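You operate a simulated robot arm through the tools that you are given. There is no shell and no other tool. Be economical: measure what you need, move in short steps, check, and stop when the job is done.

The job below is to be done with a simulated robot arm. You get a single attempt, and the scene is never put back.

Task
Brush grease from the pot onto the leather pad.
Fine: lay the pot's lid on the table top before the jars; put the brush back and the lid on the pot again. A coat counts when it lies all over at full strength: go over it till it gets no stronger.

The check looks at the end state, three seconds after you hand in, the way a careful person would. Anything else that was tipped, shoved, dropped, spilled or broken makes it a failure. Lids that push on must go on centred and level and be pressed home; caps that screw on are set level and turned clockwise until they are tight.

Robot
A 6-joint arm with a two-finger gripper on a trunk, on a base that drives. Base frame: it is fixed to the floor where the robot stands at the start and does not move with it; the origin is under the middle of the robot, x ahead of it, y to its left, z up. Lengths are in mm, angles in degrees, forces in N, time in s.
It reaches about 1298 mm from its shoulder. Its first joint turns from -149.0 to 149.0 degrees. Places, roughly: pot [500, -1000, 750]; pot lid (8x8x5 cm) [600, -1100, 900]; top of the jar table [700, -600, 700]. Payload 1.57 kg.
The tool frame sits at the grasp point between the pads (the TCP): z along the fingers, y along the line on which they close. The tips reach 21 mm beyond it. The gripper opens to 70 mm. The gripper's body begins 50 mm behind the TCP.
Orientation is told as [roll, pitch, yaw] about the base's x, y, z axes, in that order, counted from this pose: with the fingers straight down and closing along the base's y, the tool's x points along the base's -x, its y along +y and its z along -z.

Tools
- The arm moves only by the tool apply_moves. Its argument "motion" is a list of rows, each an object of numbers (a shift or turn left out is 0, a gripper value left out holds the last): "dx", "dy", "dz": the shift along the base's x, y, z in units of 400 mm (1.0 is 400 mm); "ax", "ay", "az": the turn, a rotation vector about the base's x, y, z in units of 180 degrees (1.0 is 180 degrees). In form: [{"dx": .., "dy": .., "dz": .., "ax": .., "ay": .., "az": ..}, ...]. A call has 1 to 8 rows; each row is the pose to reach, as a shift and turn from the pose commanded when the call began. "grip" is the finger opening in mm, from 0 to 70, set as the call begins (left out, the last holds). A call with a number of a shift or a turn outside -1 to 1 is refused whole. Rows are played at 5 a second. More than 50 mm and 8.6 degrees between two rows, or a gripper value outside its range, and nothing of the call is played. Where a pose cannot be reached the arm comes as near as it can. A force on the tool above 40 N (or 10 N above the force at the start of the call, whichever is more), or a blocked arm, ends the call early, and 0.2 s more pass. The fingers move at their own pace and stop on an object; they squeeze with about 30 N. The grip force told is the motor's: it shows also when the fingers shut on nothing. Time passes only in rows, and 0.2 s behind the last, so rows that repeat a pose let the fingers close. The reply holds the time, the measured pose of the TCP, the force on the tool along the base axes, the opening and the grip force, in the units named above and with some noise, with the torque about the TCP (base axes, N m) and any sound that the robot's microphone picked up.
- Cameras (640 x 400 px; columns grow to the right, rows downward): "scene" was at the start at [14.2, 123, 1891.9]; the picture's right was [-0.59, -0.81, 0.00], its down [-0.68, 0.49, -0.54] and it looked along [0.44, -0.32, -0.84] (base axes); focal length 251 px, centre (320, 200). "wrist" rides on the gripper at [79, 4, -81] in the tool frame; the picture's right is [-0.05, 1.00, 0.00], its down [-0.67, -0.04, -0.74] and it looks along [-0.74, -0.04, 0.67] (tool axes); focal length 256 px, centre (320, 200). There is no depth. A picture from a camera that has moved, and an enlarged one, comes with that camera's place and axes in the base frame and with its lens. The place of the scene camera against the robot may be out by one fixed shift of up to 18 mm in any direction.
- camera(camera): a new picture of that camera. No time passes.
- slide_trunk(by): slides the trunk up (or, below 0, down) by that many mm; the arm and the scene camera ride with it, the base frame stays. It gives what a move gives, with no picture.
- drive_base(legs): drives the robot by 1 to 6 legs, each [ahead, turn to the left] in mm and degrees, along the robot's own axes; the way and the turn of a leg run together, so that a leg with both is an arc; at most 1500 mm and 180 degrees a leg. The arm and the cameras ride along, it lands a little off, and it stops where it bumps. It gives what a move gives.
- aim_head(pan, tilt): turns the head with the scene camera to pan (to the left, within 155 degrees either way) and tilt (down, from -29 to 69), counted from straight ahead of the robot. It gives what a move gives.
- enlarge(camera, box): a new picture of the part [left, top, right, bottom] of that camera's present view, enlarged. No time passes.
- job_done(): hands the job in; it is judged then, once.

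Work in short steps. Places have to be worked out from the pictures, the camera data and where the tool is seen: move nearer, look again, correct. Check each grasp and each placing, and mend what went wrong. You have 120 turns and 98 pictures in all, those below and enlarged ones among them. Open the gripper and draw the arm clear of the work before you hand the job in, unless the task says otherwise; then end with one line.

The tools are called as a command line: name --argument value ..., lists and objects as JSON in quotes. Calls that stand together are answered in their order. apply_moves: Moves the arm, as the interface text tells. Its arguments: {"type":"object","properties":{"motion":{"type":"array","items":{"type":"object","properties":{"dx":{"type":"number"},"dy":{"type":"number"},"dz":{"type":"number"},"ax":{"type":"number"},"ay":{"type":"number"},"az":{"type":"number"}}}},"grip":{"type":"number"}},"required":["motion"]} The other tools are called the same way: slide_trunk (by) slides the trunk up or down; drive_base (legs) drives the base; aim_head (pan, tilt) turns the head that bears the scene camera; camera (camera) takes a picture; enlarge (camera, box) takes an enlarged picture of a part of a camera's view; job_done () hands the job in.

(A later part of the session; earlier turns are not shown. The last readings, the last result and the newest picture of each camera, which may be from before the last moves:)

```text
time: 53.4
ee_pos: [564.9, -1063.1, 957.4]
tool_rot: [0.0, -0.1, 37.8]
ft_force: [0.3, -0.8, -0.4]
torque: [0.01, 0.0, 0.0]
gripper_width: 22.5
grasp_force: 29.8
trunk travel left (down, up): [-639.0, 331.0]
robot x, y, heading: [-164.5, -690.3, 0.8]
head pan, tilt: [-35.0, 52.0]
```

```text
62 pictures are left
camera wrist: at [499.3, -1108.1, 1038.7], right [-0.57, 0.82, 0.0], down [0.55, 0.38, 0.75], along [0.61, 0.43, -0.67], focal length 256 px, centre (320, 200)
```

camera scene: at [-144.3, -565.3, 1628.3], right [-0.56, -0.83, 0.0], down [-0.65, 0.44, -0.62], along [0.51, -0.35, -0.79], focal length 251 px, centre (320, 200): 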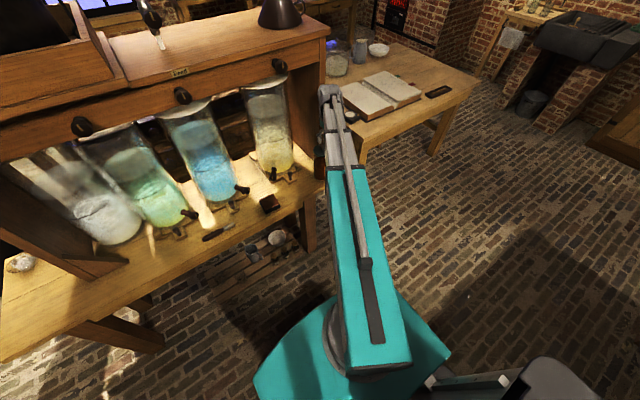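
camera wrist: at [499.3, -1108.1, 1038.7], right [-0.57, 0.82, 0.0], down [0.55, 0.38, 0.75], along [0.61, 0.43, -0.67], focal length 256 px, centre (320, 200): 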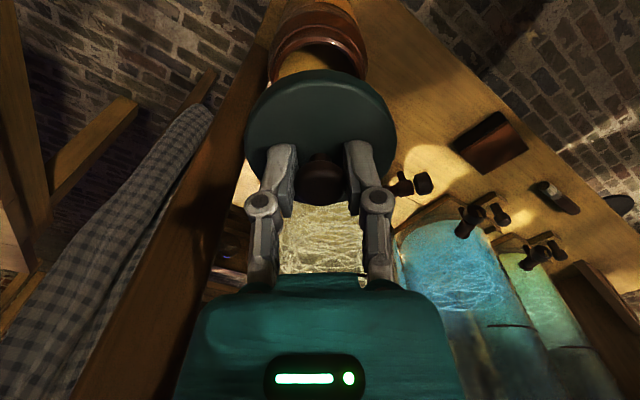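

Lid in hand, yellow grease visible in the pot. I carry it to the free strip before the jars between pot and pad, about (553,-908).

apply_moves --motion '[{"dx": -0.02, "dy": 0.08, "az": -0.04}, {"dx": -0.028, "dy": 0.18, "az": -0.08}, {"dx": -0.028, "dy": 0.28, "az": -0.12}, {"dx": -0.028, "dy": 0.3875, "az": -0.16}, {"dx": -0.028, "dy": 0.3875, "az": -0.2}]'

camera --camera "wrist"

camera --camera "scene"

```text
time: 54.6
ee_pos: [551.6, -908.0, 956.8]
tool_rot: [0.0, 0.0, 1.7]
ft_force: [0.5, -0.5, -0.8]
torque: [0.0, -0.02, -0.03]
gripper_width: 22.2
grasp_force: 30.1
trunk travel left (down, up): [-639.0, 331.0]
robot x, y, heading: [-162.2, -689.1, 0.7]
head pan, tilt: [-35.0, 52.0]
```

```text
61 pictures are left
camera wrist: at [472.2, -905.9, 1038.8], right [0.02, 1.0, 0.0], down [0.67, -0.02, 0.75], along [0.75, -0.02, -0.67], focal length 256 px, centre (320, 200)
```

wrist: 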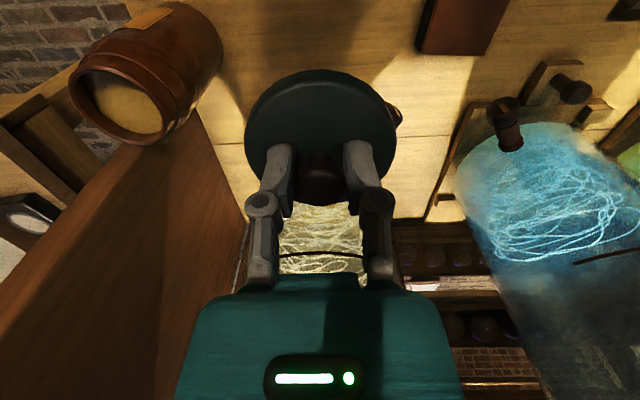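

```text
60 pictures are left
camera scene: at [-144.6, -564.8, 1626.3], right [-0.56, -0.83, 0.0], down [-0.65, 0.44, -0.62], along [0.51, -0.35, -0.79], focal length 251 px, centre (320, 200)
```

scene: 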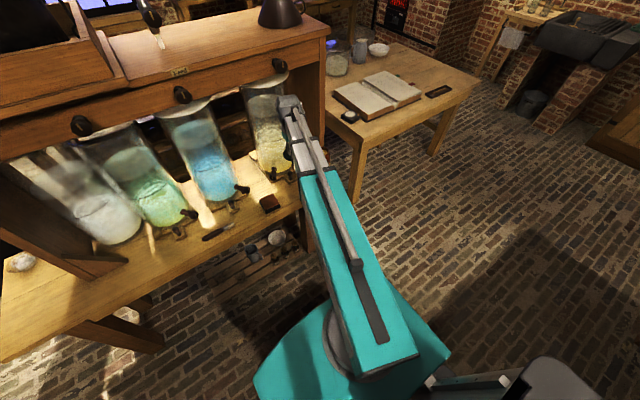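

The peg block behind starts near x≈603 and the table edge is ≈495; I shift to x≈545 and lower 185 mm.

apply_moves --motion '[{"dx": -0.0165}]'

slide_trunk --by -185

camera --camera "wrist"

camera --camera "scene"

```text
time: 55.0
ee_pos: [545.4, -908.8, 957.7]
tool_rot: [0.0, 0.1, 1.7]
ft_force: [-0.4, 0.2, -1.2]
torque: [0.03, -0.01, -0.03]
gripper_width: 22.6
grasp_force: 30.2
trunk travel left (down, up): [-639.0, 331.0]
robot x, y, heading: [-162.2, -692.4, 0.4]
head pan, tilt: [-35.0, 52.0]
```

```text
time: 57.1
ee_pos: [545.3, -909.6, 772.3]
tool_rot: [0.0, -0.1, 1.9]
ft_force: [0.2, 0.3, -1.0]
torque: [0.03, 0.03, -0.02]
gripper_width: 22.4
grasp_force: 30.0
trunk travel left (down, up): [-454.0, 516.0]
robot x, y, heading: [-164.0, -688.6, 0.7]
head pan, tilt: [-35.0, 52.0]
```

```text
59 pictures are left
camera wrist: at [466.1, -906.6, 853.8], right [0.02, 1.0, 0.0], down [0.67, -0.02, 0.75], along [0.75, -0.02, -0.67], focal length 256 px, centre (320, 200)
```

wrist: 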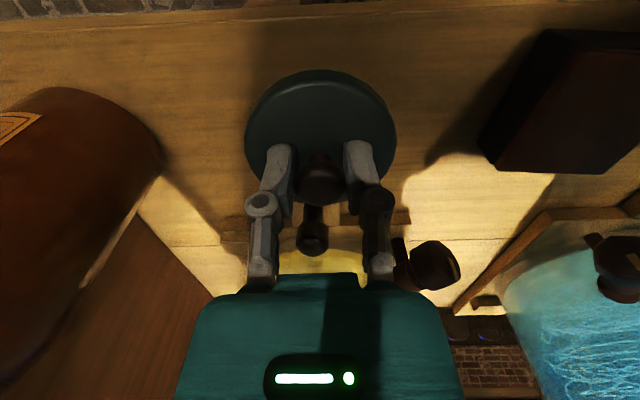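

```text
58 pictures are left
camera scene: at [-144.7, -565.2, 1441.3], right [-0.56, -0.83, 0.0], down [-0.65, 0.44, -0.62], along [0.51, -0.35, -0.79], focal length 251 px, centre (320, 200)
```

scene: 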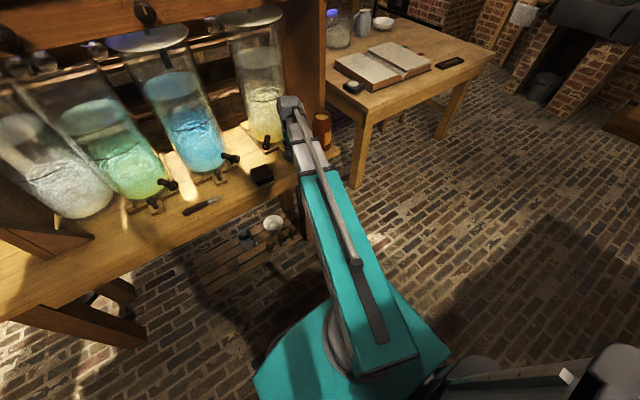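

Table edge looks nearer x≈508, so I shift 6 mm back toward the jars and lower 20 mm, then gently.

apply_moves --motion '[{"dx": 0.016}]'

slide_trunk --by -20

slide_trunk --by -4

```text
time: 57.5
ee_pos: [552.8, -908.9, 773.2]
tool_rot: [0.1, 0.0, 1.8]
ft_force: [0.5, 0.0, -1.1]
torque: [0.01, -0.02, -0.02]
gripper_width: 22.4
grasp_force: 30.4
trunk travel left (down, up): [-454.0, 516.0]
robot x, y, heading: [-160.0, -693.5, 0.8]
head pan, tilt: [-35.0, 52.0]
```

```text
time: 58.1
ee_pos: [551.8, -910.2, 752.0]
tool_rot: [0.0, 0.0, 1.8]
ft_force: [-0.5, -0.3, -0.9]
torque: [-0.01, -0.01, 0.0]
gripper_width: 22.5
grasp_force: 29.9
trunk travel left (down, up): [-434.0, 536.0]
robot x, y, heading: [-161.9, -689.7, 0.5]
head pan, tilt: [-35.0, 52.0]
```

```text
time: 58.7
ee_pos: [552.3, -908.4, 748.5]
tool_rot: [0.1, 0.0, 1.8]
ft_force: [-0.9, -0.4, -0.4]
torque: [0.0, -0.02, 0.0]
gripper_width: 22.2
grasp_force: 30.0
trunk travel left (down, up): [-430.0, 540.0]
robot x, y, heading: [-162.9, -691.5, 1.1]
head pan, tilt: [-35.0, 52.0]
```

No contact yet at TCP 748; lower in small steps.

slide_trunk --by -3

slide_trunk --by -2

enlarge --camera "wrist" --box '[224, 40, 416, 160]'

```text
time: 59.2
ee_pos: [552.5, -909.3, 746.0]
tool_rot: [0.0, -0.1, 1.8]
ft_force: [0.2, -0.1, -1.8]
torque: [-0.01, 0.01, -0.04]
gripper_width: 22.5
grasp_force: 30.0
trunk travel left (down, up): [-427.0, 543.0]
robot x, y, heading: [-163.0, -690.0, 0.6]
head pan, tilt: [-35.0, 52.0]
```

```text
time: 59.7
ee_pos: [551.5, -909.1, 743.9]
tool_rot: [0.0, 0.0, 1.8]
ft_force: [0.2, 0.3, -0.5]
torque: [-0.01, -0.01, -0.01]
gripper_width: 22.0
grasp_force: 30.0
trunk travel left (down, up): [-425.0, 545.0]
robot x, y, heading: [-161.7, -684.6, 0.8]
head pan, tilt: [-35.0, 52.0]
```

```text
3.33 times, centred on (320, 100) of wrist
camera zoom: at [472.9, -906.6, 824.8], right [0.02, 1.0, 0.0], down [0.67, -0.02, 0.75], along [0.75, -0.02, -0.67], focal length 853 px, centre (320, 533)
```

zoom: 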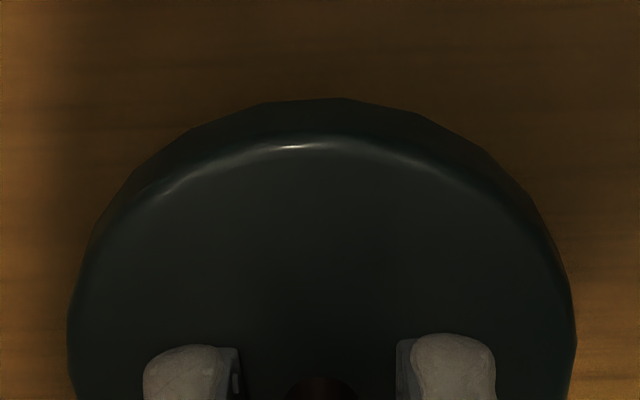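

slide_trunk --by -2

slide_trunk --by -2

slide_trunk --by -2

```text
time: 60.2
ee_pos: [551.5, -909.9, 742.3]
tool_rot: [0.0, -0.1, 1.8]
ft_force: [3.5, -0.9, 15.5]
torque: [0.03, -0.13, 0.05]
gripper_width: 22.5
grasp_force: 30.3
trunk travel left (down, up): [-423.0, 547.0]
robot x, y, heading: [-163.5, -689.9, 0.9]
head pan, tilt: [-35.0, 52.0]
```

```text
time: 60.7
ee_pos: [551.8, -908.2, 742.5]
tool_rot: [-0.1, -0.3, 1.8]
ft_force: [-0.7, -1.1, 29.3]
torque: [0.08, 0.16, 0.06]
gripper_width: 22.3
grasp_force: 30.2
trunk travel left (down, up): [-422.0, 548.0]
robot x, y, heading: [-162.0, -691.8, 0.4]
head pan, tilt: [-35.0, 52.0]
stopped: the force on the tool passed its limit at 43 N (the readings are from after the stop); the commanded pose is now the measured one
```

```text
time: 61.1
ee_pos: [552.2, -908.7, 740.8]
tool_rot: [-0.1, -0.3, 1.8]
ft_force: [-1.2, -0.2, 35.8]
torque: [0.05, 0.18, 0.02]
gripper_width: 22.4
grasp_force: 29.6
trunk travel left (down, up): [-421.0, 549.0]
robot x, y, heading: [-160.1, -689.2, 0.9]
head pan, tilt: [-35.0, 52.0]
stopped: the force on the tool passed its limit at 45 N (the readings are from after the stop); the commanded pose is now the measured one
```

Lid rests on the table (contact at TCP≈742.5). I unload 3 mm, open, and rise.

slide_trunk --by 3

apply_moves --motion '[{}, {}, {}, {}]' --grip 55

slide_trunk --by 115

camera --camera "wrist"

```text
time: 61.6
ee_pos: [552.8, -909.1, 741.9]
tool_rot: [-0.1, -0.3, 1.7]
ft_force: [0.6, -0.3, -0.7]
torque: [0.02, 0.02, 0.0]
gripper_width: 22.3
grasp_force: 29.9
trunk travel left (down, up): [-424.0, 546.0]
robot x, y, heading: [-161.9, -693.7, 0.9]
head pan, tilt: [-35.0, 52.0]
```

```text
time: 62.6
ee_pos: [553.2, -908.8, 743.7]
tool_rot: [-0.1, -0.2, 1.8]
ft_force: [-0.5, -0.1, -0.1]
torque: [-0.03, 0.03, 0.0]
gripper_width: 55.0
grasp_force: 0.2
trunk travel left (down, up): [-424.0, 546.0]
robot x, y, heading: [-163.3, -686.9, 0.6]
head pan, tilt: [-35.0, 52.0]
```

```text
time: 64.0
ee_pos: [552.1, -909.2, 858.4]
tool_rot: [-0.2, -0.2, 1.8]
ft_force: [0.5, 0.9, -0.2]
torque: [0.0, -0.04, 0.0]
gripper_width: 54.9
grasp_force: 0.1
trunk travel left (down, up): [-539.0, 431.0]
robot x, y, heading: [-164.7, -692.7, 0.5]
head pan, tilt: [-35.0, 52.0]
```

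```text
56 pictures are left
camera wrist: at [474.2, -906.9, 938.8], right [0.02, 1.0, 0.0], down [0.66, -0.01, 0.75], along [0.75, -0.02, -0.66], focal length 256 px, centre (320, 200)
```

wrist: 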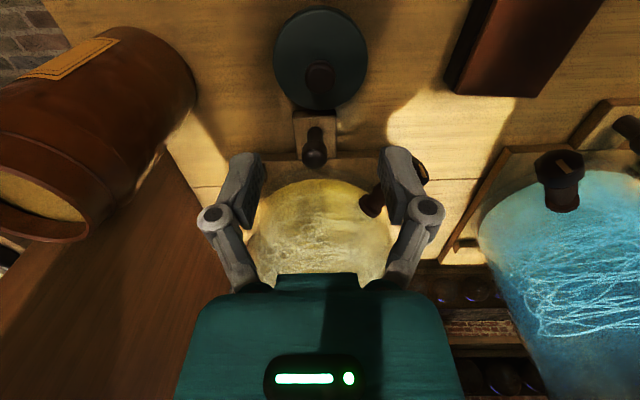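

Lid stands in place. Next I swing back and across to view the brush.

apply_moves --motion '[{"dx": -0.1}, {"dx": -0.2}, {"dx": -0.27, "dy": 0.08}, {"dx": -0.34, "dy": 0.17}, {"dx": -0.36, "dy": 0.28}, {"dx": -0.38, "dy": 0.4}, {"dx": -0.38, "dy": 0.52}, {"dx": -0.38, "dy": 0.64}]'

apply_moves --motion '[{"dy": 0.12}, {"dy": 0.24}, {"dx": -0.02, "dy": 0.33}]'

camera --camera "wrist"

```text
time: 65.8
ee_pos: [400.4, -652.2, 859.2]
tool_rot: [0.0, -0.3, 1.6]
ft_force: [-1.1, -0.4, -0.7]
torque: [0.07, -0.01, 0.02]
gripper_width: 55.3
grasp_force: 0.1
trunk travel left (down, up): [-539.0, 431.0]
robot x, y, heading: [-163.0, -693.7, 0.8]
head pan, tilt: [-35.0, 52.0]
```

```text
time: 66.6
ee_pos: [393.7, -521.1, 858.2]
tool_rot: [-0.1, -0.2, 1.7]
ft_force: [-0.2, 0.4, 0.5]
torque: [-0.01, 0.05, 0.02]
gripper_width: 55.0
grasp_force: 0.0
trunk travel left (down, up): [-539.0, 431.0]
robot x, y, heading: [-165.1, -690.8, 0.8]
head pan, tilt: [-35.0, 52.0]
```

```text
55 pictures are left
camera wrist: at [314.2, -518.6, 938.9], right [0.02, 1.0, 0.0], down [0.66, -0.01, 0.75], along [0.75, -0.02, -0.66], focal length 256 px, centre (320, 200)
```

wrist: 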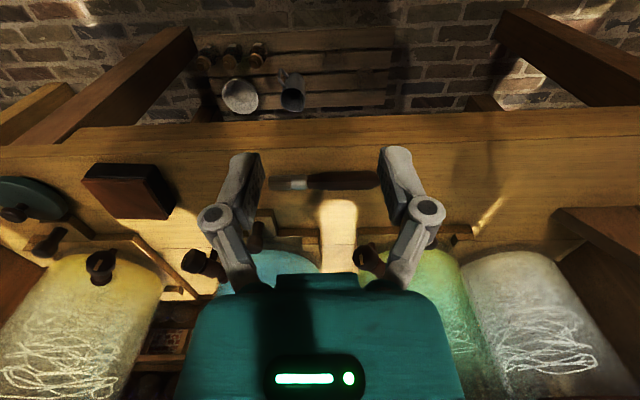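

enlarge --camera "wrist" --box '[256, 140, 400, 230]'

enlarge --camera "wrist" --box '[60, 140, 204, 230]'

```text
4.44 times, centred on (328, 185) of wrist
camera zoom: at [314.2, -518.6, 938.9], right [0.02, 1.0, 0.0], down [0.66, -0.01, 0.75], along [0.75, -0.02, -0.66], focal length 1138 px, centre (284, 267)
```

zoom: 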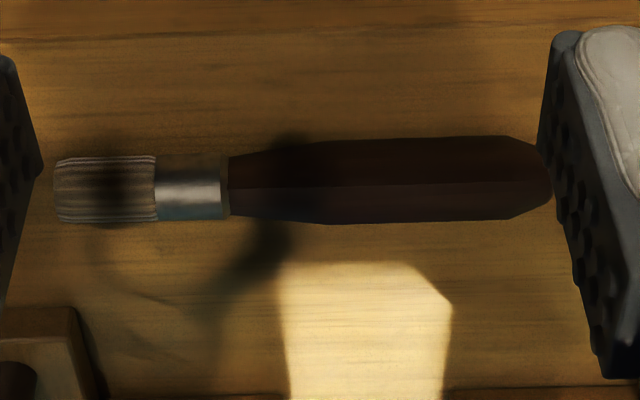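

```text
4.44 times, centred on (132, 185) of wrist
camera zoom: at [314.2, -518.6, 938.9], right [0.02, 1.0, 0.0], down [0.66, -0.01, 0.75], along [0.75, -0.02, -0.66], focal length 1138 px, centre (1156, 267)
```

zoom: 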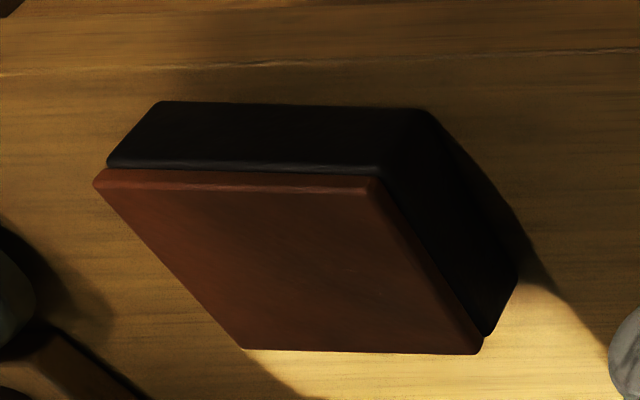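

Brush: tip y≈-589, ferrule to -540, handle to -450, at x≈538. Before gripping I test in free air how the wrist pitches (fingers tilting forward).

apply_moves --motion '[{"ay": -0.04}, {"ay": -0.08}, {"ay": -0.12}, {"ay": -0.16}]'

```text
time: 67.6
ee_pos: [430.3, -505.4, 882.1]
tool_rot: [-1.1, -28.9, 2.0]
ft_force: [-0.1, -0.3, 0.9]
torque: [-0.01, -0.01, -0.03]
gripper_width: 54.8
grasp_force: 0.1
out of reach, approached as far as the arm can: row 2, 3, 4
trunk travel left (down, up): [-539.0, 431.0]
robot x, y, heading: [-162.4, -689.5, 0.7]
head pan, tilt: [-35.0, 52.0]
```

Orientation is honoured, with the wrist pivot about 192 mm behind the TCP. I return to vertical and turn the gripper to yaw ≈89° for gripping the brush handle.

apply_moves --motion '[{"ay": 0.045}, {"ay": 0.09}, {"ay": 0.13}, {"ay": 0.16}]'

apply_moves --motion '[{"az": 0.045}, {"az": 0.09}, {"az": 0.135}, {"az": 0.18}, {"az": 0.225}, {"az": 0.27}, {"az": 0.315}, {"az": 0.36}]'

apply_moves --motion '[{"az": 0.045}, {"az": 0.09}, {"az": 0.124}]'

```text
time: 68.6
ee_pos: [429.6, -507.3, 857.2]
tool_rot: [-0.1, -0.1, 1.9]
ft_force: [0.5, -0.6, 0.5]
torque: [0.01, 0.02, 0.0]
gripper_width: 55.1
grasp_force: 0.0
out of reach, approached as far as the arm can: row 1, 2, 3, 4
trunk travel left (down, up): [-539.0, 431.0]
robot x, y, heading: [-166.9, -687.1, 0.7]
head pan, tilt: [-35.0, 52.0]
```

```text
time: 70.4
ee_pos: [429.2, -506.2, 858.2]
tool_rot: [0.0, -0.1, 66.7]
ft_force: [-0.3, -0.1, 0.5]
torque: [0.01, -0.04, 0.0]
gripper_width: 55.3
grasp_force: 0.0
trunk travel left (down, up): [-539.0, 431.0]
robot x, y, heading: [-164.6, -690.6, 0.4]
head pan, tilt: [-35.0, 52.0]
```

```text
time: 71.2
ee_pos: [430.0, -505.6, 858.2]
tool_rot: [0.0, -0.2, 89.1]
ft_force: [0.5, 0.6, -0.8]
torque: [-0.02, 0.01, 0.01]
gripper_width: 54.7
grasp_force: 0.0
trunk travel left (down, up): [-539.0, 431.0]
robot x, y, heading: [-161.7, -693.1, 0.8]
head pan, tilt: [-35.0, 52.0]
```

Now over the handle: x 538.5, y -497; then lower partly and look.

apply_moves --motion '[{"dx": 0.1, "dy": 0.01}, {"dx": 0.2, "dy": 0.02}, {"dx": 0.271, "dy": 0.022}]'

slide_trunk --by -75

camera --camera "wrist"

camera --camera "scene"

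```text
time: 72.0
ee_pos: [539.1, -496.9, 855.9]
tool_rot: [0.0, -0.1, 89.0]
ft_force: [0.5, -0.3, 0.9]
torque: [-0.01, -0.02, -0.01]
gripper_width: 54.8
grasp_force: 0.1
trunk travel left (down, up): [-539.0, 431.0]
robot x, y, heading: [-165.5, -693.6, 0.6]
head pan, tilt: [-35.0, 52.0]
```

```text
time: 73.2
ee_pos: [538.8, -497.6, 782.0]
tool_rot: [0.0, -0.3, 88.9]
ft_force: [0.0, 0.0, -0.1]
torque: [0.0, 0.03, -0.02]
gripper_width: 55.2
grasp_force: 0.1
trunk travel left (down, up): [-464.0, 506.0]
robot x, y, heading: [-164.7, -690.5, 0.5]
head pan, tilt: [-35.0, 52.0]
```

```text
52 pictures are left
camera wrist: at [531.9, -576.2, 863.9], right [-1.0, 0.07, 0.0], down [0.05, 0.66, 0.75], along [0.05, 0.75, -0.66], focal length 256 px, centre (320, 200)
```

wrist: 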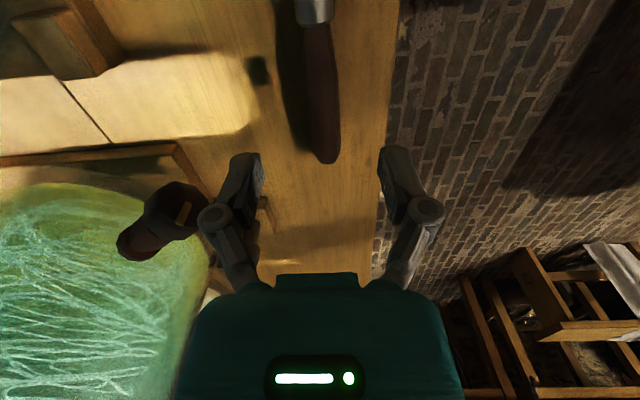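

```text
51 pictures are left
camera scene: at [-144.7, -565.2, 1451.6], right [-0.56, -0.83, 0.0], down [-0.65, 0.44, -0.62], along [0.51, -0.35, -0.79], focal length 251 px, centre (320, 200)
```

scene: 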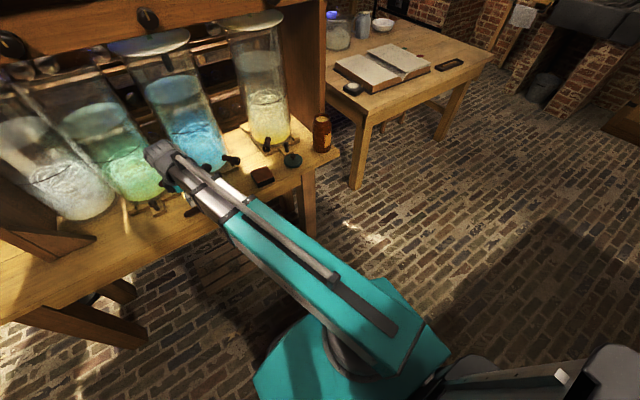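

Handle is at x≈536.5 here; I shift 2 mm and lower to TCP≈727, then close.

apply_moves --motion '[{"dx": -0.005}]' --grip 45

slide_trunk --by -55

camera --camera "wrist"

```text
time: 73.6
ee_pos: [535.2, -496.2, 784.2]
tool_rot: [-0.1, -0.2, 88.9]
ft_force: [1.5, -0.1, -0.6]
torque: [0.01, 0.0, -0.01]
gripper_width: 44.9
grasp_force: 0.1
trunk travel left (down, up): [-464.0, 506.0]
robot x, y, heading: [-165.2, -690.4, 0.9]
head pan, tilt: [-35.0, 52.0]
```

```text
time: 74.5
ee_pos: [534.3, -495.9, 726.8]
tool_rot: [0.0, -0.1, 88.8]
ft_force: [-0.3, -0.6, 0.6]
torque: [0.01, 0.02, 0.0]
gripper_width: 45.1
grasp_force: 0.1
trunk travel left (down, up): [-409.0, 561.0]
robot x, y, heading: [-162.3, -690.6, 0.9]
head pan, tilt: [-35.0, 52.0]
```

```text
50 pictures are left
camera wrist: at [530.0, -576.2, 808.8], right [-1.0, 0.07, 0.0], down [0.05, 0.66, 0.75], along [0.05, 0.75, -0.66], focal length 256 px, centre (320, 200)
```

wrist: 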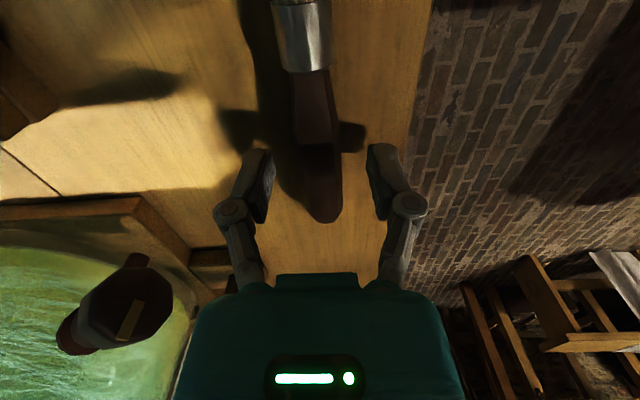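

Handle lies between the fingers. Close, with small check.

apply_moves --motion '[{}, {}, {}, {}]' --grip 5

slide_trunk --by 10

camera --camera "wrist"

```text
time: 75.5
ee_pos: [535.6, -496.0, 728.3]
tool_rot: [-0.1, -0.2, 88.9]
ft_force: [-0.3, -0.7, 0.7]
torque: [0.0, -0.04, 0.02]
gripper_width: 18.6
grasp_force: 29.9
trunk travel left (down, up): [-409.0, 561.0]
robot x, y, heading: [-165.1, -690.8, 0.6]
head pan, tilt: [-35.0, 52.0]
```

```text
time: 76.1
ee_pos: [535.6, -497.1, 738.3]
tool_rot: [0.0, -0.2, 89.0]
ft_force: [-0.6, -1.0, -0.2]
torque: [-0.02, -0.01, 0.02]
gripper_width: 18.9
grasp_force: 29.6
trunk travel left (down, up): [-419.0, 551.0]
robot x, y, heading: [-159.6, -687.9, 0.6]
head pan, tilt: [-35.0, 52.0]
```

```text
49 pictures are left
camera wrist: at [530.0, -576.1, 818.8], right [-1.0, 0.07, 0.0], down [0.05, 0.66, 0.75], along [0.05, 0.75, -0.66], focal length 256 px, centre (320, 200)
```

wrist: 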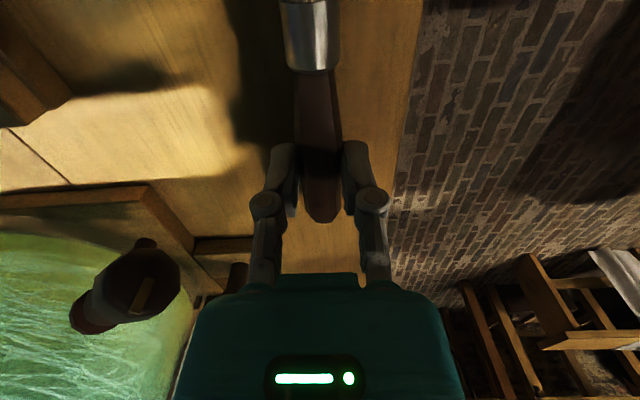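

Brush held (18.7 mm). Record put-back pose: TCP (535.5,-496.5,≈728), yaw 89. I lift it, draw back, and begin turning so bristles point toward the robot.

slide_trunk --by 140

apply_moves --motion '[{"dx": -0.05, "dy": -0.06, "az": -0.045}, {"dx": -0.05, "dy": -0.14, "az": -0.09}, {"dx": -0.05, "dy": -0.22, "az": -0.135}, {"dx": -0.05, "dy": -0.3, "az": -0.18}, {"dx": -0.05, "dy": -0.38, "az": -0.225}, {"dx": -0.05, "dy": -0.46, "az": -0.27}, {"dx": -0.05, "dy": -0.5, "az": -0.315}, {"dx": -0.05, "dy": -0.5, "az": -0.36}]'

apply_moves --motion '[{"az": -0.045}, {"az": -0.09}, {"az": -0.135}]'

apply_moves --motion '[{"ay": -0.045}, {"ay": -0.09}, {"ay": -0.135}, {"ay": -0.18}, {"ay": -0.225}, {"ay": -0.27}, {"ay": -0.315}, {"ay": -0.333}]'

camera --camera "scene"

camera --camera "wrist"

```text
time: 77.8
ee_pos: [535.4, -497.4, 877.6]
tool_rot: [0.0, -0.2, 88.8]
ft_force: [0.6, -0.1, -0.3]
torque: [0.01, 0.01, 0.0]
gripper_width: 18.6
grasp_force: 29.9
trunk travel left (down, up): [-559.0, 411.0]
robot x, y, heading: [-167.2, -689.6, 0.4]
head pan, tilt: [-35.0, 52.0]
```

```text
time: 79.6
ee_pos: [514.6, -697.2, 877.2]
tool_rot: [-0.1, -0.2, 24.0]
ft_force: [-0.8, -0.6, -0.1]
torque: [0.03, -0.01, -0.02]
gripper_width: 18.7
grasp_force: 30.0
trunk travel left (down, up): [-559.0, 411.0]
robot x, y, heading: [-161.5, -689.6, 1.0]
head pan, tilt: [-35.0, 52.0]
```

```text
time: 80.4
ee_pos: [515.9, -698.7, 878.6]
tool_rot: [-0.1, -0.2, -0.3]
ft_force: [-0.1, -0.1, 0.6]
torque: [0.03, -0.05, -0.01]
gripper_width: 18.8
grasp_force: 30.2
trunk travel left (down, up): [-559.0, 411.0]
robot x, y, heading: [-160.1, -689.5, 0.5]
head pan, tilt: [-35.0, 52.0]
```

```text
time: 82.2
ee_pos: [536.4, -696.2, 972.3]
tool_rot: [0.5, -60.0, -0.4]
ft_force: [0.8, 0.2, -0.5]
torque: [-0.04, 0.0, -0.01]
gripper_width: 18.9
grasp_force: 30.2
out of reach, approached as far as the arm can: row 2, 3, 4, 5, 6, 7, 8
trunk travel left (down, up): [-559.0, 411.0]
robot x, y, heading: [-162.3, -691.1, 0.7]
head pan, tilt: [-35.0, 52.0]
```

```text
48 pictures are left
camera scene: at [-144.7, -565.2, 1546.6], right [-0.56, -0.83, 0.0], down [-0.65, 0.44, -0.62], along [0.51, -0.35, -0.79], focal length 251 px, centre (320, 200)
```

scene: 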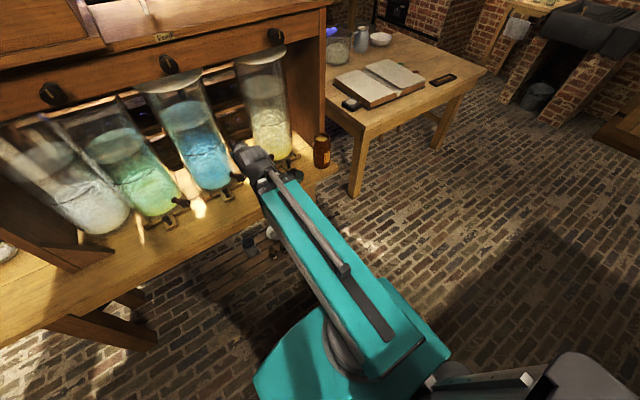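

```text
47 pictures are left
camera wrist: at [427.4, -691.0, 943.0], right [0.03, 1.0, 0.05], down [-0.31, -0.04, 0.95], along [0.95, -0.04, 0.31], focal length 256 px, centre (320, 200)
```

wrist: 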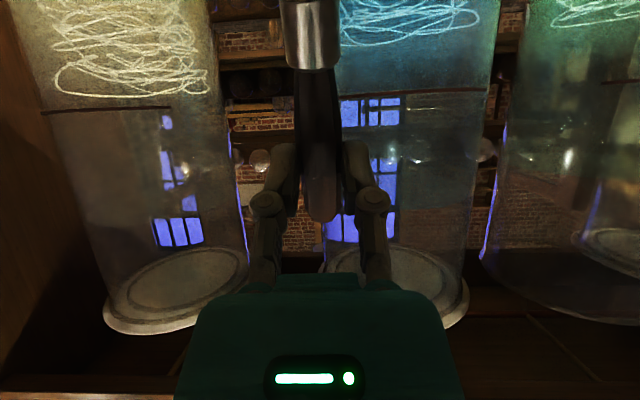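

Brush now points down-back at 60° pitch. I tilt 10° more and carry it over to the pot, keeping the tip above the rim.

apply_moves --motion '[{"dx": 0.0, "dy": -0.11, "ay": -0.014}, {"dx": 0.0, "dy": -0.22, "ay": -0.028}, {"dx": 0.0, "dy": -0.33, "ay": -0.042}, {"dx": 0.0, "dy": -0.44, "ay": -0.056}, {"dx": 0.0, "dy": -0.56, "ay": -0.056}, {"dx": 0.0, "dy": -0.68, "ay": -0.056}, {"dx": 0.0, "dy": -0.8, "ay": -0.056}, {"dx": 0.04, "dy": -0.9, "ay": -0.056}]'

camera --camera "wrist"

enlarge --camera "scene" --box '[260, 80, 388, 160]'

```text
time: 84.0
ee_pos: [551.8, -1060.6, 1001.6]
tool_rot: [0.3, -70.0, -0.4]
ft_force: [0.5, -0.3, 0.0]
torque: [-0.01, 0.02, -0.02]
gripper_width: 18.9
grasp_force: 29.8
out of reach, approached as far as the arm can: row 1, 2, 3, 4, 5, 6, 7, 8
trunk travel left (down, up): [-559.0, 411.0]
robot x, y, heading: [-164.3, -689.3, 0.7]
head pan, tilt: [-35.0, 52.0]
```

```text
46 pictures are left
camera wrist: at [448.3, -1055.3, 953.8], right [0.02, 1.0, 0.05], down [-0.47, -0.04, 0.88], along [0.88, -0.04, 0.47], focal length 256 px, centre (320, 200)
```

wrist: 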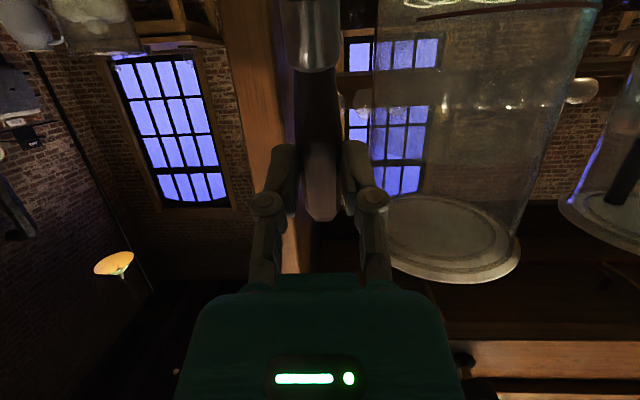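

```text
5.00 times, centred on (324, 120) of scene
camera zoom: at [-144.8, -565.2, 1546.6], right [-0.56, -0.83, 0.0], down [-0.65, 0.44, -0.62], along [0.51, -0.35, -0.79], focal length 1254 px, centre (300, 600)
```

zoom: 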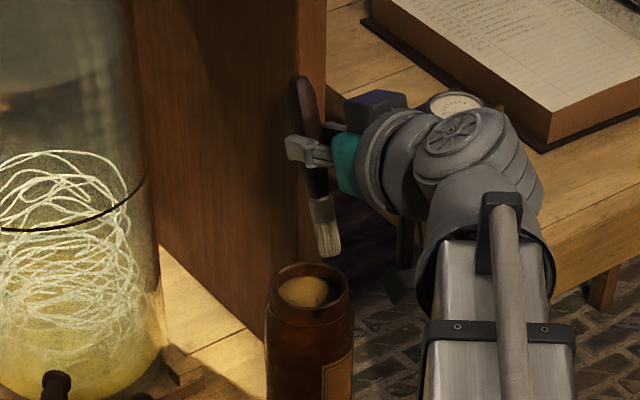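

Good view: the bristle tip hangs above and slightly in front of the opening. I shift +24 mm in x and lower 55 mm.

apply_moves --motion '[{"dx": 0.06, "dy": -0.002}]'

slide_trunk --by -45

enlarge --camera "scene" --box '[260, 80, 388, 160]'

```text
time: 84.4
ee_pos: [574.8, -1060.4, 1000.8]
tool_rot: [0.6, -70.0, -0.7]
ft_force: [-0.6, -0.3, -0.2]
torque: [-0.01, 0.01, 0.0]
gripper_width: 18.7
grasp_force: 30.1
trunk travel left (down, up): [-559.0, 411.0]
robot x, y, heading: [-163.9, -690.1, 0.8]
head pan, tilt: [-35.0, 52.0]
```

```text
time: 85.2
ee_pos: [575.0, -1059.5, 957.4]
tool_rot: [0.4, -70.2, -0.5]
ft_force: [0.5, 0.1, 0.1]
torque: [-0.03, 0.03, 0.02]
gripper_width: 18.8
grasp_force: 29.5
trunk travel left (down, up): [-514.0, 456.0]
robot x, y, heading: [-163.8, -690.2, 0.7]
head pan, tilt: [-35.0, 52.0]
```

```text
5.00 times, centred on (324, 120) of scene
camera zoom: at [-144.8, -565.2, 1501.5], right [-0.56, -0.83, 0.0], down [-0.65, 0.44, -0.62], along [0.51, -0.35, -0.79], focal length 1254 px, centre (300, 600)
```

zoom: 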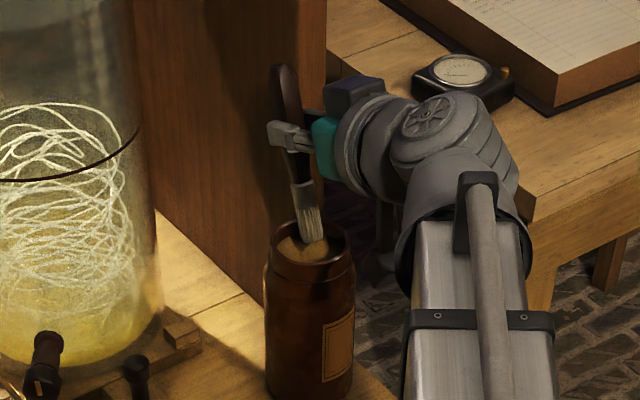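

The bristles are entering the opening centrally. Lower 20 mm more into the grease.

slide_trunk --by -20

enlarge --camera "scene" --box '[280, 90, 376, 150]'

```text
time: 85.9
ee_pos: [575.2, -1059.8, 935.1]
tool_rot: [0.4, -70.1, -0.4]
ft_force: [0.7, -0.6, -1.0]
torque: [0.0, 0.01, 0.02]
gripper_width: 19.1
grasp_force: 30.1
trunk travel left (down, up): [-494.0, 476.0]
robot x, y, heading: [-163.4, -688.3, 0.4]
head pan, tilt: [-35.0, 52.0]
```

```text
6.67 times, centred on (328, 120) of scene
camera zoom: at [-144.7, -565.3, 1481.5], right [-0.56, -0.83, 0.0], down [-0.65, 0.44, -0.62], along [0.51, -0.35, -0.79], focal length 1672 px, centre (267, 733)
```

zoom: 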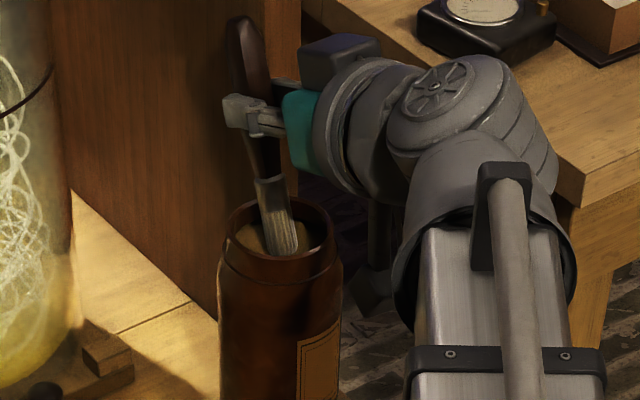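

Lower 12 mm more and stir a little.

slide_trunk --by -12

enlarge --camera "scene" --box '[280, 90, 376, 150]'

```text
time: 86.5
ee_pos: [575.7, -1058.9, 923.8]
tool_rot: [0.3, -70.0, -0.3]
ft_force: [0.0, 0.5, 2.2]
torque: [0.0, 0.02, 0.01]
gripper_width: 18.9
grasp_force: 28.9
trunk travel left (down, up): [-482.0, 488.0]
robot x, y, heading: [-160.6, -690.6, 0.7]
head pan, tilt: [-35.0, 52.0]
```

```text
6.67 times, centred on (328, 120) of scene
camera zoom: at [-144.9, -565.2, 1469.2], right [-0.56, -0.83, 0.0], down [-0.65, 0.44, -0.62], along [0.51, -0.35, -0.79], focal length 1672 px, centre (267, 733)
```

zoom: 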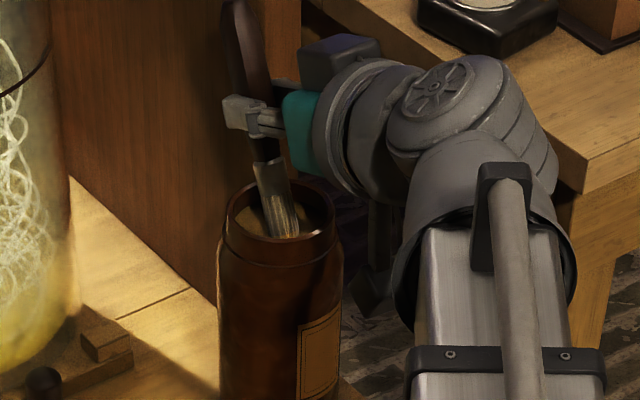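

Slight contact force and yellow on the bristles: grease reached. I press 4 mm deeper and stir ±5 mm.

slide_trunk --by -4

apply_moves --motion '[{"dx": 0.01}, {"dy": 0.01}, {"dx": -0.01}, {"dy": -0.01}, {"dx": 0.01}, {"dx": 0}]'

slide_trunk --by 61

enlarge --camera "scene" --box '[280, 90, 376, 150]'

```text
time: 87.0
ee_pos: [574.4, -1059.5, 921.7]
tool_rot: [0.5, -70.3, -0.7]
ft_force: [6.6, -0.2, 30.5]
torque: [-0.07, -0.32, 0.02]
gripper_width: 18.9
grasp_force: 30.0
trunk travel left (down, up): [-478.0, 492.0]
robot x, y, heading: [-158.3, -691.0, 0.6]
head pan, tilt: [-35.0, 52.0]
```

```text
time: 88.5
ee_pos: [574.8, -1058.6, 919.7]
tool_rot: [0.4, -70.2, -0.5]
ft_force: [3.8, -0.1, 11.4]
torque: [-0.07, -0.17, -0.01]
gripper_width: 18.7
grasp_force: 30.3
trunk travel left (down, up): [-478.0, 492.0]
robot x, y, heading: [-162.2, -691.0, 0.5]
head pan, tilt: [-35.0, 52.0]
```

```text
time: 89.5
ee_pos: [574.8, -1059.2, 981.5]
tool_rot: [0.5, -70.1, -0.5]
ft_force: [1.2, 0.2, -0.6]
torque: [-0.02, -0.01, 0.01]
gripper_width: 18.9
grasp_force: 29.7
trunk travel left (down, up): [-539.0, 431.0]
robot x, y, heading: [-162.3, -689.1, 0.4]
head pan, tilt: [-35.0, 52.0]
```

```text
6.67 times, centred on (328, 120) of scene
camera zoom: at [-144.6, -565.3, 1526.6], right [-0.56, -0.83, 0.0], down [-0.65, 0.44, -0.62], along [0.51, -0.35, -0.79], focal length 1672 px, centre (267, 733)
```

zoom: 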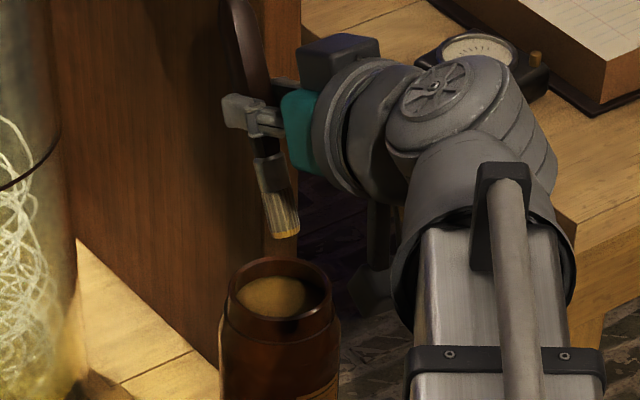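

Bristles carry grease. I move over the pad with tip over its centre (TCP ≈ (567,-765)) and lower toward it.

apply_moves --motion '[{"dx": -0.02, "dy": 0.1}, {"dx": -0.02, "dy": 0.2}, {"dx": -0.02, "dy": 0.3}, {"dx": -0.02, "dy": 0.4}, {"dx": -0.02, "dy": 0.5}, {"dx": -0.02, "dy": 0.6}, {"dx": -0.02, "dy": 0.68}, {"dx": -0.02, "dy": 0.735}]'

slide_trunk --by -130

camera --camera "scene"

```text
time: 91.3
ee_pos: [567.1, -763.4, 981.0]
tool_rot: [0.5, -70.2, -0.5]
ft_force: [1.1, 0.7, -1.0]
torque: [-0.01, 0.01, 0.02]
gripper_width: 18.8
grasp_force: 30.3
trunk travel left (down, up): [-539.0, 431.0]
robot x, y, heading: [-164.7, -691.6, 0.8]
head pan, tilt: [-35.0, 52.0]
```

```text
time: 92.8
ee_pos: [568.6, -764.6, 851.4]
tool_rot: [0.4, -70.1, -0.5]
ft_force: [0.3, -1.6, -0.3]
torque: [0.01, 0.01, 0.0]
gripper_width: 18.7
grasp_force: 30.4
trunk travel left (down, up): [-409.0, 561.0]
robot x, y, heading: [-163.6, -691.3, 0.8]
head pan, tilt: [-35.0, 52.0]
```

```text
40 pictures are left
camera scene: at [-144.7, -565.2, 1396.6], right [-0.56, -0.83, 0.0], down [-0.65, 0.44, -0.62], along [0.51, -0.35, -0.79], focal length 251 px, centre (320, 200)
```

scene: 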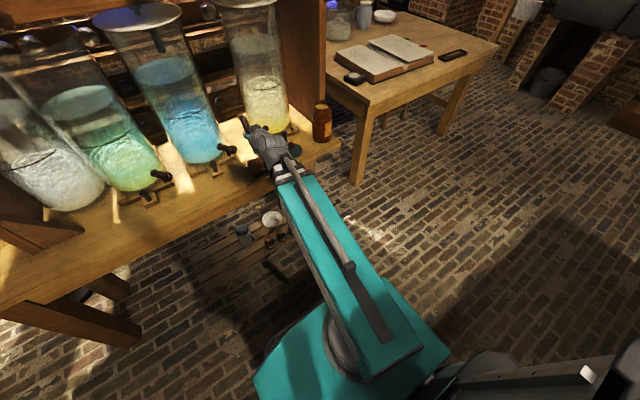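

Pad is hidden behind the wrist, tip estimated ~30 mm above it. Lower 24 mm and then feel for contact.

slide_trunk --by -24

slide_trunk --by -4

slide_trunk --by -3

enlarge --camera "scene" --box '[200, 100, 328, 180]'

```text
time: 93.5
ee_pos: [569.3, -764.9, 826.2]
tool_rot: [0.5, -70.1, -0.4]
ft_force: [0.5, -0.3, -0.5]
torque: [0.0, 0.01, 0.03]
gripper_width: 18.8
grasp_force: 29.8
trunk travel left (down, up): [-385.0, 585.0]
robot x, y, heading: [-162.2, -691.8, 0.7]
head pan, tilt: [-35.0, 52.0]
```

```text
time: 94.1
ee_pos: [569.0, -764.0, 822.1]
tool_rot: [0.4, -70.1, -0.5]
ft_force: [-0.1, -0.8, -0.4]
torque: [-0.01, 0.02, -0.01]
gripper_width: 18.7
grasp_force: 30.1
trunk travel left (down, up): [-381.0, 589.0]
robot x, y, heading: [-162.3, -689.0, 0.8]
head pan, tilt: [-35.0, 52.0]
```

```text
time: 94.6
ee_pos: [566.9, -764.3, 819.9]
tool_rot: [0.4, -70.1, -0.5]
ft_force: [-0.1, -0.1, 0.2]
torque: [0.0, 0.0, 0.05]
gripper_width: 18.8
grasp_force: 30.0
trunk travel left (down, up): [-378.0, 592.0]
robot x, y, heading: [-160.3, -691.9, 0.8]
head pan, tilt: [-35.0, 52.0]
```

```text
5.00 times, centred on (264, 140) of scene
camera zoom: at [-144.7, -565.2, 1365.5], right [-0.56, -0.83, 0.0], down [-0.65, 0.44, -0.62], along [0.51, -0.35, -0.79], focal length 1254 px, centre (600, 500)
```

zoom: 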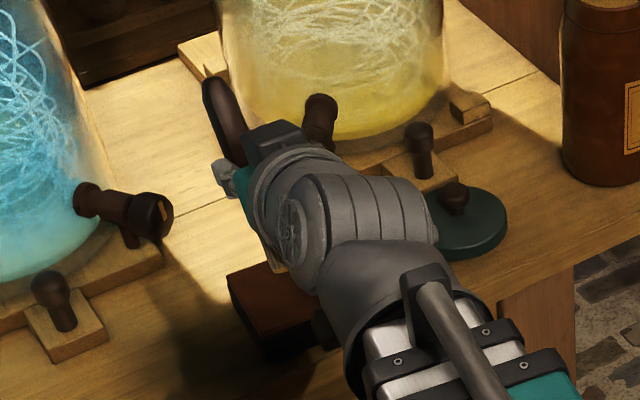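

slide_trunk --by -3

slide_trunk --by -2

slide_trunk --by -2

```text
time: 95.1
ee_pos: [568.5, -763.0, 817.3]
tool_rot: [0.5, -70.1, -0.5]
ft_force: [-0.1, 0.5, -0.4]
torque: [-0.02, -0.04, 0.0]
gripper_width: 18.6
grasp_force: 30.2
trunk travel left (down, up): [-375.0, 595.0]
robot x, y, heading: [-162.9, -692.9, 0.4]
head pan, tilt: [-35.0, 52.0]
```

```text
time: 95.6
ee_pos: [568.2, -764.9, 815.5]
tool_rot: [0.4, -70.1, -0.6]
ft_force: [0.6, 0.5, -0.1]
torque: [0.0, 0.05, -0.03]
gripper_width: 18.9
grasp_force: 29.8
trunk travel left (down, up): [-373.0, 597.0]
robot x, y, heading: [-160.0, -691.0, 0.6]
head pan, tilt: [-35.0, 52.0]
```

```text
time: 96.2
ee_pos: [568.3, -764.6, 813.6]
tool_rot: [0.4, -70.2, -0.6]
ft_force: [1.9, 1.0, 6.7]
torque: [0.0, 0.0, 0.0]
gripper_width: 18.7
grasp_force: 30.2
trunk travel left (down, up): [-371.0, 599.0]
robot x, y, heading: [-163.4, -687.1, 0.7]
head pan, tilt: [-35.0, 52.0]
```

Contact with the pad at TCP≈814 (≈7 N). I begin brushing: first strokes along x, stepping +y.

apply_moves --motion '[{"dx": -0.075}, {"dx": 0}, {"dx": 0.075}, {"dx": 0.075, "dy": 0.03}, {"dx": 0, "dy": 0.03}, {"dx": -0.075, "dy": 0.03}, {"dx": -0.075, "dy": 0.06}, {"dx": 0, "dy": 0.06}]'

apply_moves --motion '[{"dx": 0.075}, {"dx": 0.075, "dy": 0.02}, {"dx": 0, "dy": 0.02}, {"dx": -0.075, "dy": 0.02}, {"dx": -0.075, "dy": -0.06}, {"dx": 0, "dy": -0.06}, {"dx": 0, "dy": -0.06}]'

```text
time: 98.0
ee_pos: [568.7, -738.7, 813.5]
tool_rot: [0.6, -70.2, -0.7]
ft_force: [-0.3, -1.1, 7.0]
torque: [0.01, 0.08, 0.01]
gripper_width: 19.1
grasp_force: 30.0
out of reach, approached as far as the arm can: row 1, 6, 7
trunk travel left (down, up): [-371.0, 599.0]
robot x, y, heading: [-162.5, -687.0, 0.7]
head pan, tilt: [-35.0, 52.0]
```

```text
time: 99.5
ee_pos: [568.4, -765.0, 813.6]
tool_rot: [0.4, -70.3, -0.5]
ft_force: [1.3, -0.2, 7.4]
torque: [-0.11, 0.01, 0.01]
gripper_width: 18.7
grasp_force: 29.8
out of reach, approached as far as the arm can: row 4, 5
trunk travel left (down, up): [-371.0, 599.0]
robot x, y, heading: [-162.3, -690.7, 0.6]
head pan, tilt: [-35.0, 52.0]
```

Low-x end hits the minimum reach. I lift 40 mm, back the base 70 mm, and look at the pad.

slide_trunk --by 40

drive_base --legs '[[-70, 0]]'

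enlarge --camera "scene" --box '[200, 80, 328, 160]'

```text
time: 100.4
ee_pos: [568.4, -767.3, 853.4]
tool_rot: [0.5, -70.1, -0.5]
ft_force: [-0.7, -0.6, 0.1]
torque: [0.01, -0.01, 0.0]
gripper_width: 18.9
grasp_force: 30.5
trunk travel left (down, up): [-411.0, 559.0]
robot x, y, heading: [-164.5, -688.7, 0.6]
head pan, tilt: [-35.0, 52.0]
```

```text
time: 101.5
ee_pos: [498.2, -767.5, 851.6]
tool_rot: [0.4, -70.1, -0.5]
ft_force: [0.2, 0.5, -0.9]
torque: [0.02, 0.0, -0.02]
gripper_width: 18.9
grasp_force: 30.0
trunk travel left (down, up): [-411.0, 559.0]
robot x, y, heading: [-231.9, -691.6, 0.6]
head pan, tilt: [-35.0, 52.0]
```

```text
5.00 times, centred on (264, 120) of scene
camera zoom: at [-215.4, -566.1, 1398.6], right [-0.56, -0.83, 0.0], down [-0.65, 0.44, -0.62], along [0.51, -0.35, -0.79], focal length 1254 px, centre (600, 600)
```

zoom: 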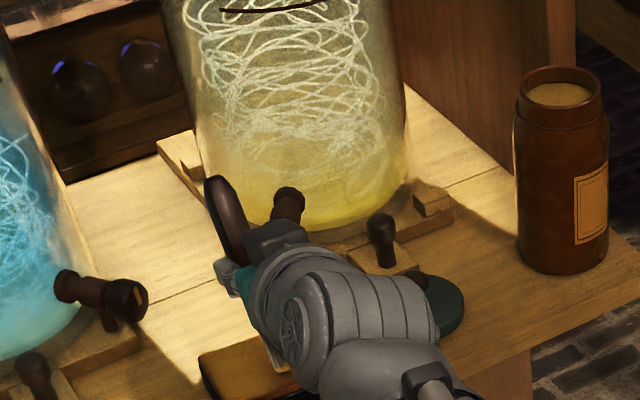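

The pad is yellowing where brushed. I return with tip over the -y part and continue there.

apply_moves --motion '[{"dx": 0.1, "dy": -0.03}, {"dx": 0.175, "dy": -0.03}]'

slide_trunk --by -40

apply_moves --motion '[{"dx": -0.08}, {"dx": 0}, {"dx": 0.075}, {"dx": 0.075, "dy": -0.03}, {"dx": 0, "dy": -0.03}, {"dx": -0.08, "dy": -0.03}, {"dx": -0.08, "dy": -0.05}, {"dx": 0, "dy": -0.05}]'

apply_moves --motion '[{"dx": 0.075}, {"dx": 0.075, "dy": 0.06}, {"dx": 0, "dy": 0.06}, {"dx": -0.08, "dy": 0.06}, {"dx": -0.08, "dy": 0.09}, {"dx": 0, "dy": 0.09}, {"dx": 0.075, "dy": 0.09}, {"dx": 0.075, "dy": 0.12}]'

```text
time: 102.1
ee_pos: [568.0, -778.3, 851.8]
tool_rot: [0.5, -70.1, -0.5]
ft_force: [-0.2, 0.2, -0.7]
torque: [0.05, -0.02, 0.0]
gripper_width: 18.9
grasp_force: 30.6
trunk travel left (down, up): [-411.0, 559.0]
robot x, y, heading: [-232.6, -691.2, 0.8]
head pan, tilt: [-35.0, 52.0]
```

```text
time: 102.9
ee_pos: [567.7, -779.1, 812.9]
tool_rot: [0.3, -70.3, -0.5]
ft_force: [1.8, -0.3, 6.1]
torque: [-0.04, -0.1, -0.01]
gripper_width: 18.8
grasp_force: 30.3
trunk travel left (down, up): [-371.0, 599.0]
robot x, y, heading: [-232.4, -695.8, 0.8]
head pan, tilt: [-35.0, 52.0]
```

```text
time: 104.7
ee_pos: [567.8, -798.2, 813.0]
tool_rot: [0.4, -70.3, -0.5]
ft_force: [1.7, -0.9, 4.0]
torque: [-0.06, -0.06, -0.02]
gripper_width: 18.8
grasp_force: 30.0
trunk travel left (down, up): [-371.0, 599.0]
robot x, y, heading: [-234.7, -687.5, 0.5]
head pan, tilt: [-35.0, 52.0]
```

```text
time: 106.5
ee_pos: [599.1, -749.4, 812.9]
tool_rot: [0.5, -70.2, -0.6]
ft_force: [-1.0, 0.2, -0.3]
torque: [0.02, -0.01, 0.0]
gripper_width: 18.8
grasp_force: 30.0
trunk travel left (down, up): [-371.0, 599.0]
robot x, y, heading: [-235.1, -691.7, 1.0]
head pan, tilt: [-35.0, 52.0]
```

Continue the +y part: strokes at y ≈ -750, -738, -730.

apply_moves --motion '[{"dx": -0.05}, {"dx": -0.155}, {"dx": -0.155, "dy": 0.03}, {"dx": -0.075, "dy": 0.03}, {"dx": -0.01, "dy": 0.03}, {"dx": -0.01, "dy": 0.05}, {"dx": -0.08, "dy": 0.05}, {"dx": -0.155, "dy": 0.05}]'

slide_trunk --by 60

apply_moves --motion '[{"dy": 0.12}, {"dy": 0.24}, {"dy": 0.36}, {"dy": 0.48}, {"dy": 0.55}]'

camera --camera "scene"

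```text
time: 108.3
ee_pos: [534.7, -729.7, 813.1]
tool_rot: [0.4, -70.2, -0.6]
ft_force: [-2.5, -1.1, 3.1]
torque: [0.01, 0.18, -0.02]
gripper_width: 18.6
grasp_force: 30.2
trunk travel left (down, up): [-371.0, 599.0]
robot x, y, heading: [-238.0, -690.0, 0.4]
head pan, tilt: [-35.0, 52.0]
```

```text
time: 109.3
ee_pos: [535.4, -730.3, 872.3]
tool_rot: [0.4, -70.3, -0.5]
ft_force: [-0.3, 0.1, -0.4]
torque: [-0.02, 0.0, -0.02]
gripper_width: 18.7
grasp_force: 29.7
trunk travel left (down, up): [-431.0, 539.0]
robot x, y, heading: [-233.8, -689.5, 0.7]
head pan, tilt: [-35.0, 52.0]
```

```text
time: 110.5
ee_pos: [535.2, -508.1, 873.1]
tool_rot: [0.4, -70.0, -0.5]
ft_force: [-0.8, 0.3, -0.8]
torque: [-0.03, -0.02, 0.02]
gripper_width: 19.0
grasp_force: 30.3
trunk travel left (down, up): [-431.0, 539.0]
robot x, y, heading: [-231.2, -690.8, 0.7]
head pan, tilt: [-35.0, 52.0]
```

```text
37 pictures are left
camera scene: at [-215.5, -566.3, 1418.6], right [-0.56, -0.83, 0.0], down [-0.65, 0.44, -0.62], along [0.51, -0.35, -0.79], focal length 251 px, centre (320, 200)
```

scene: 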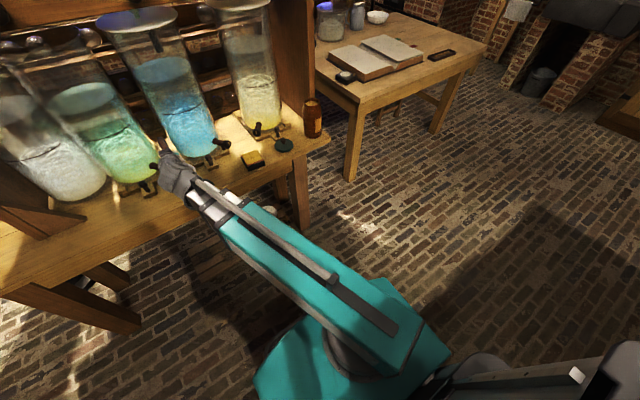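

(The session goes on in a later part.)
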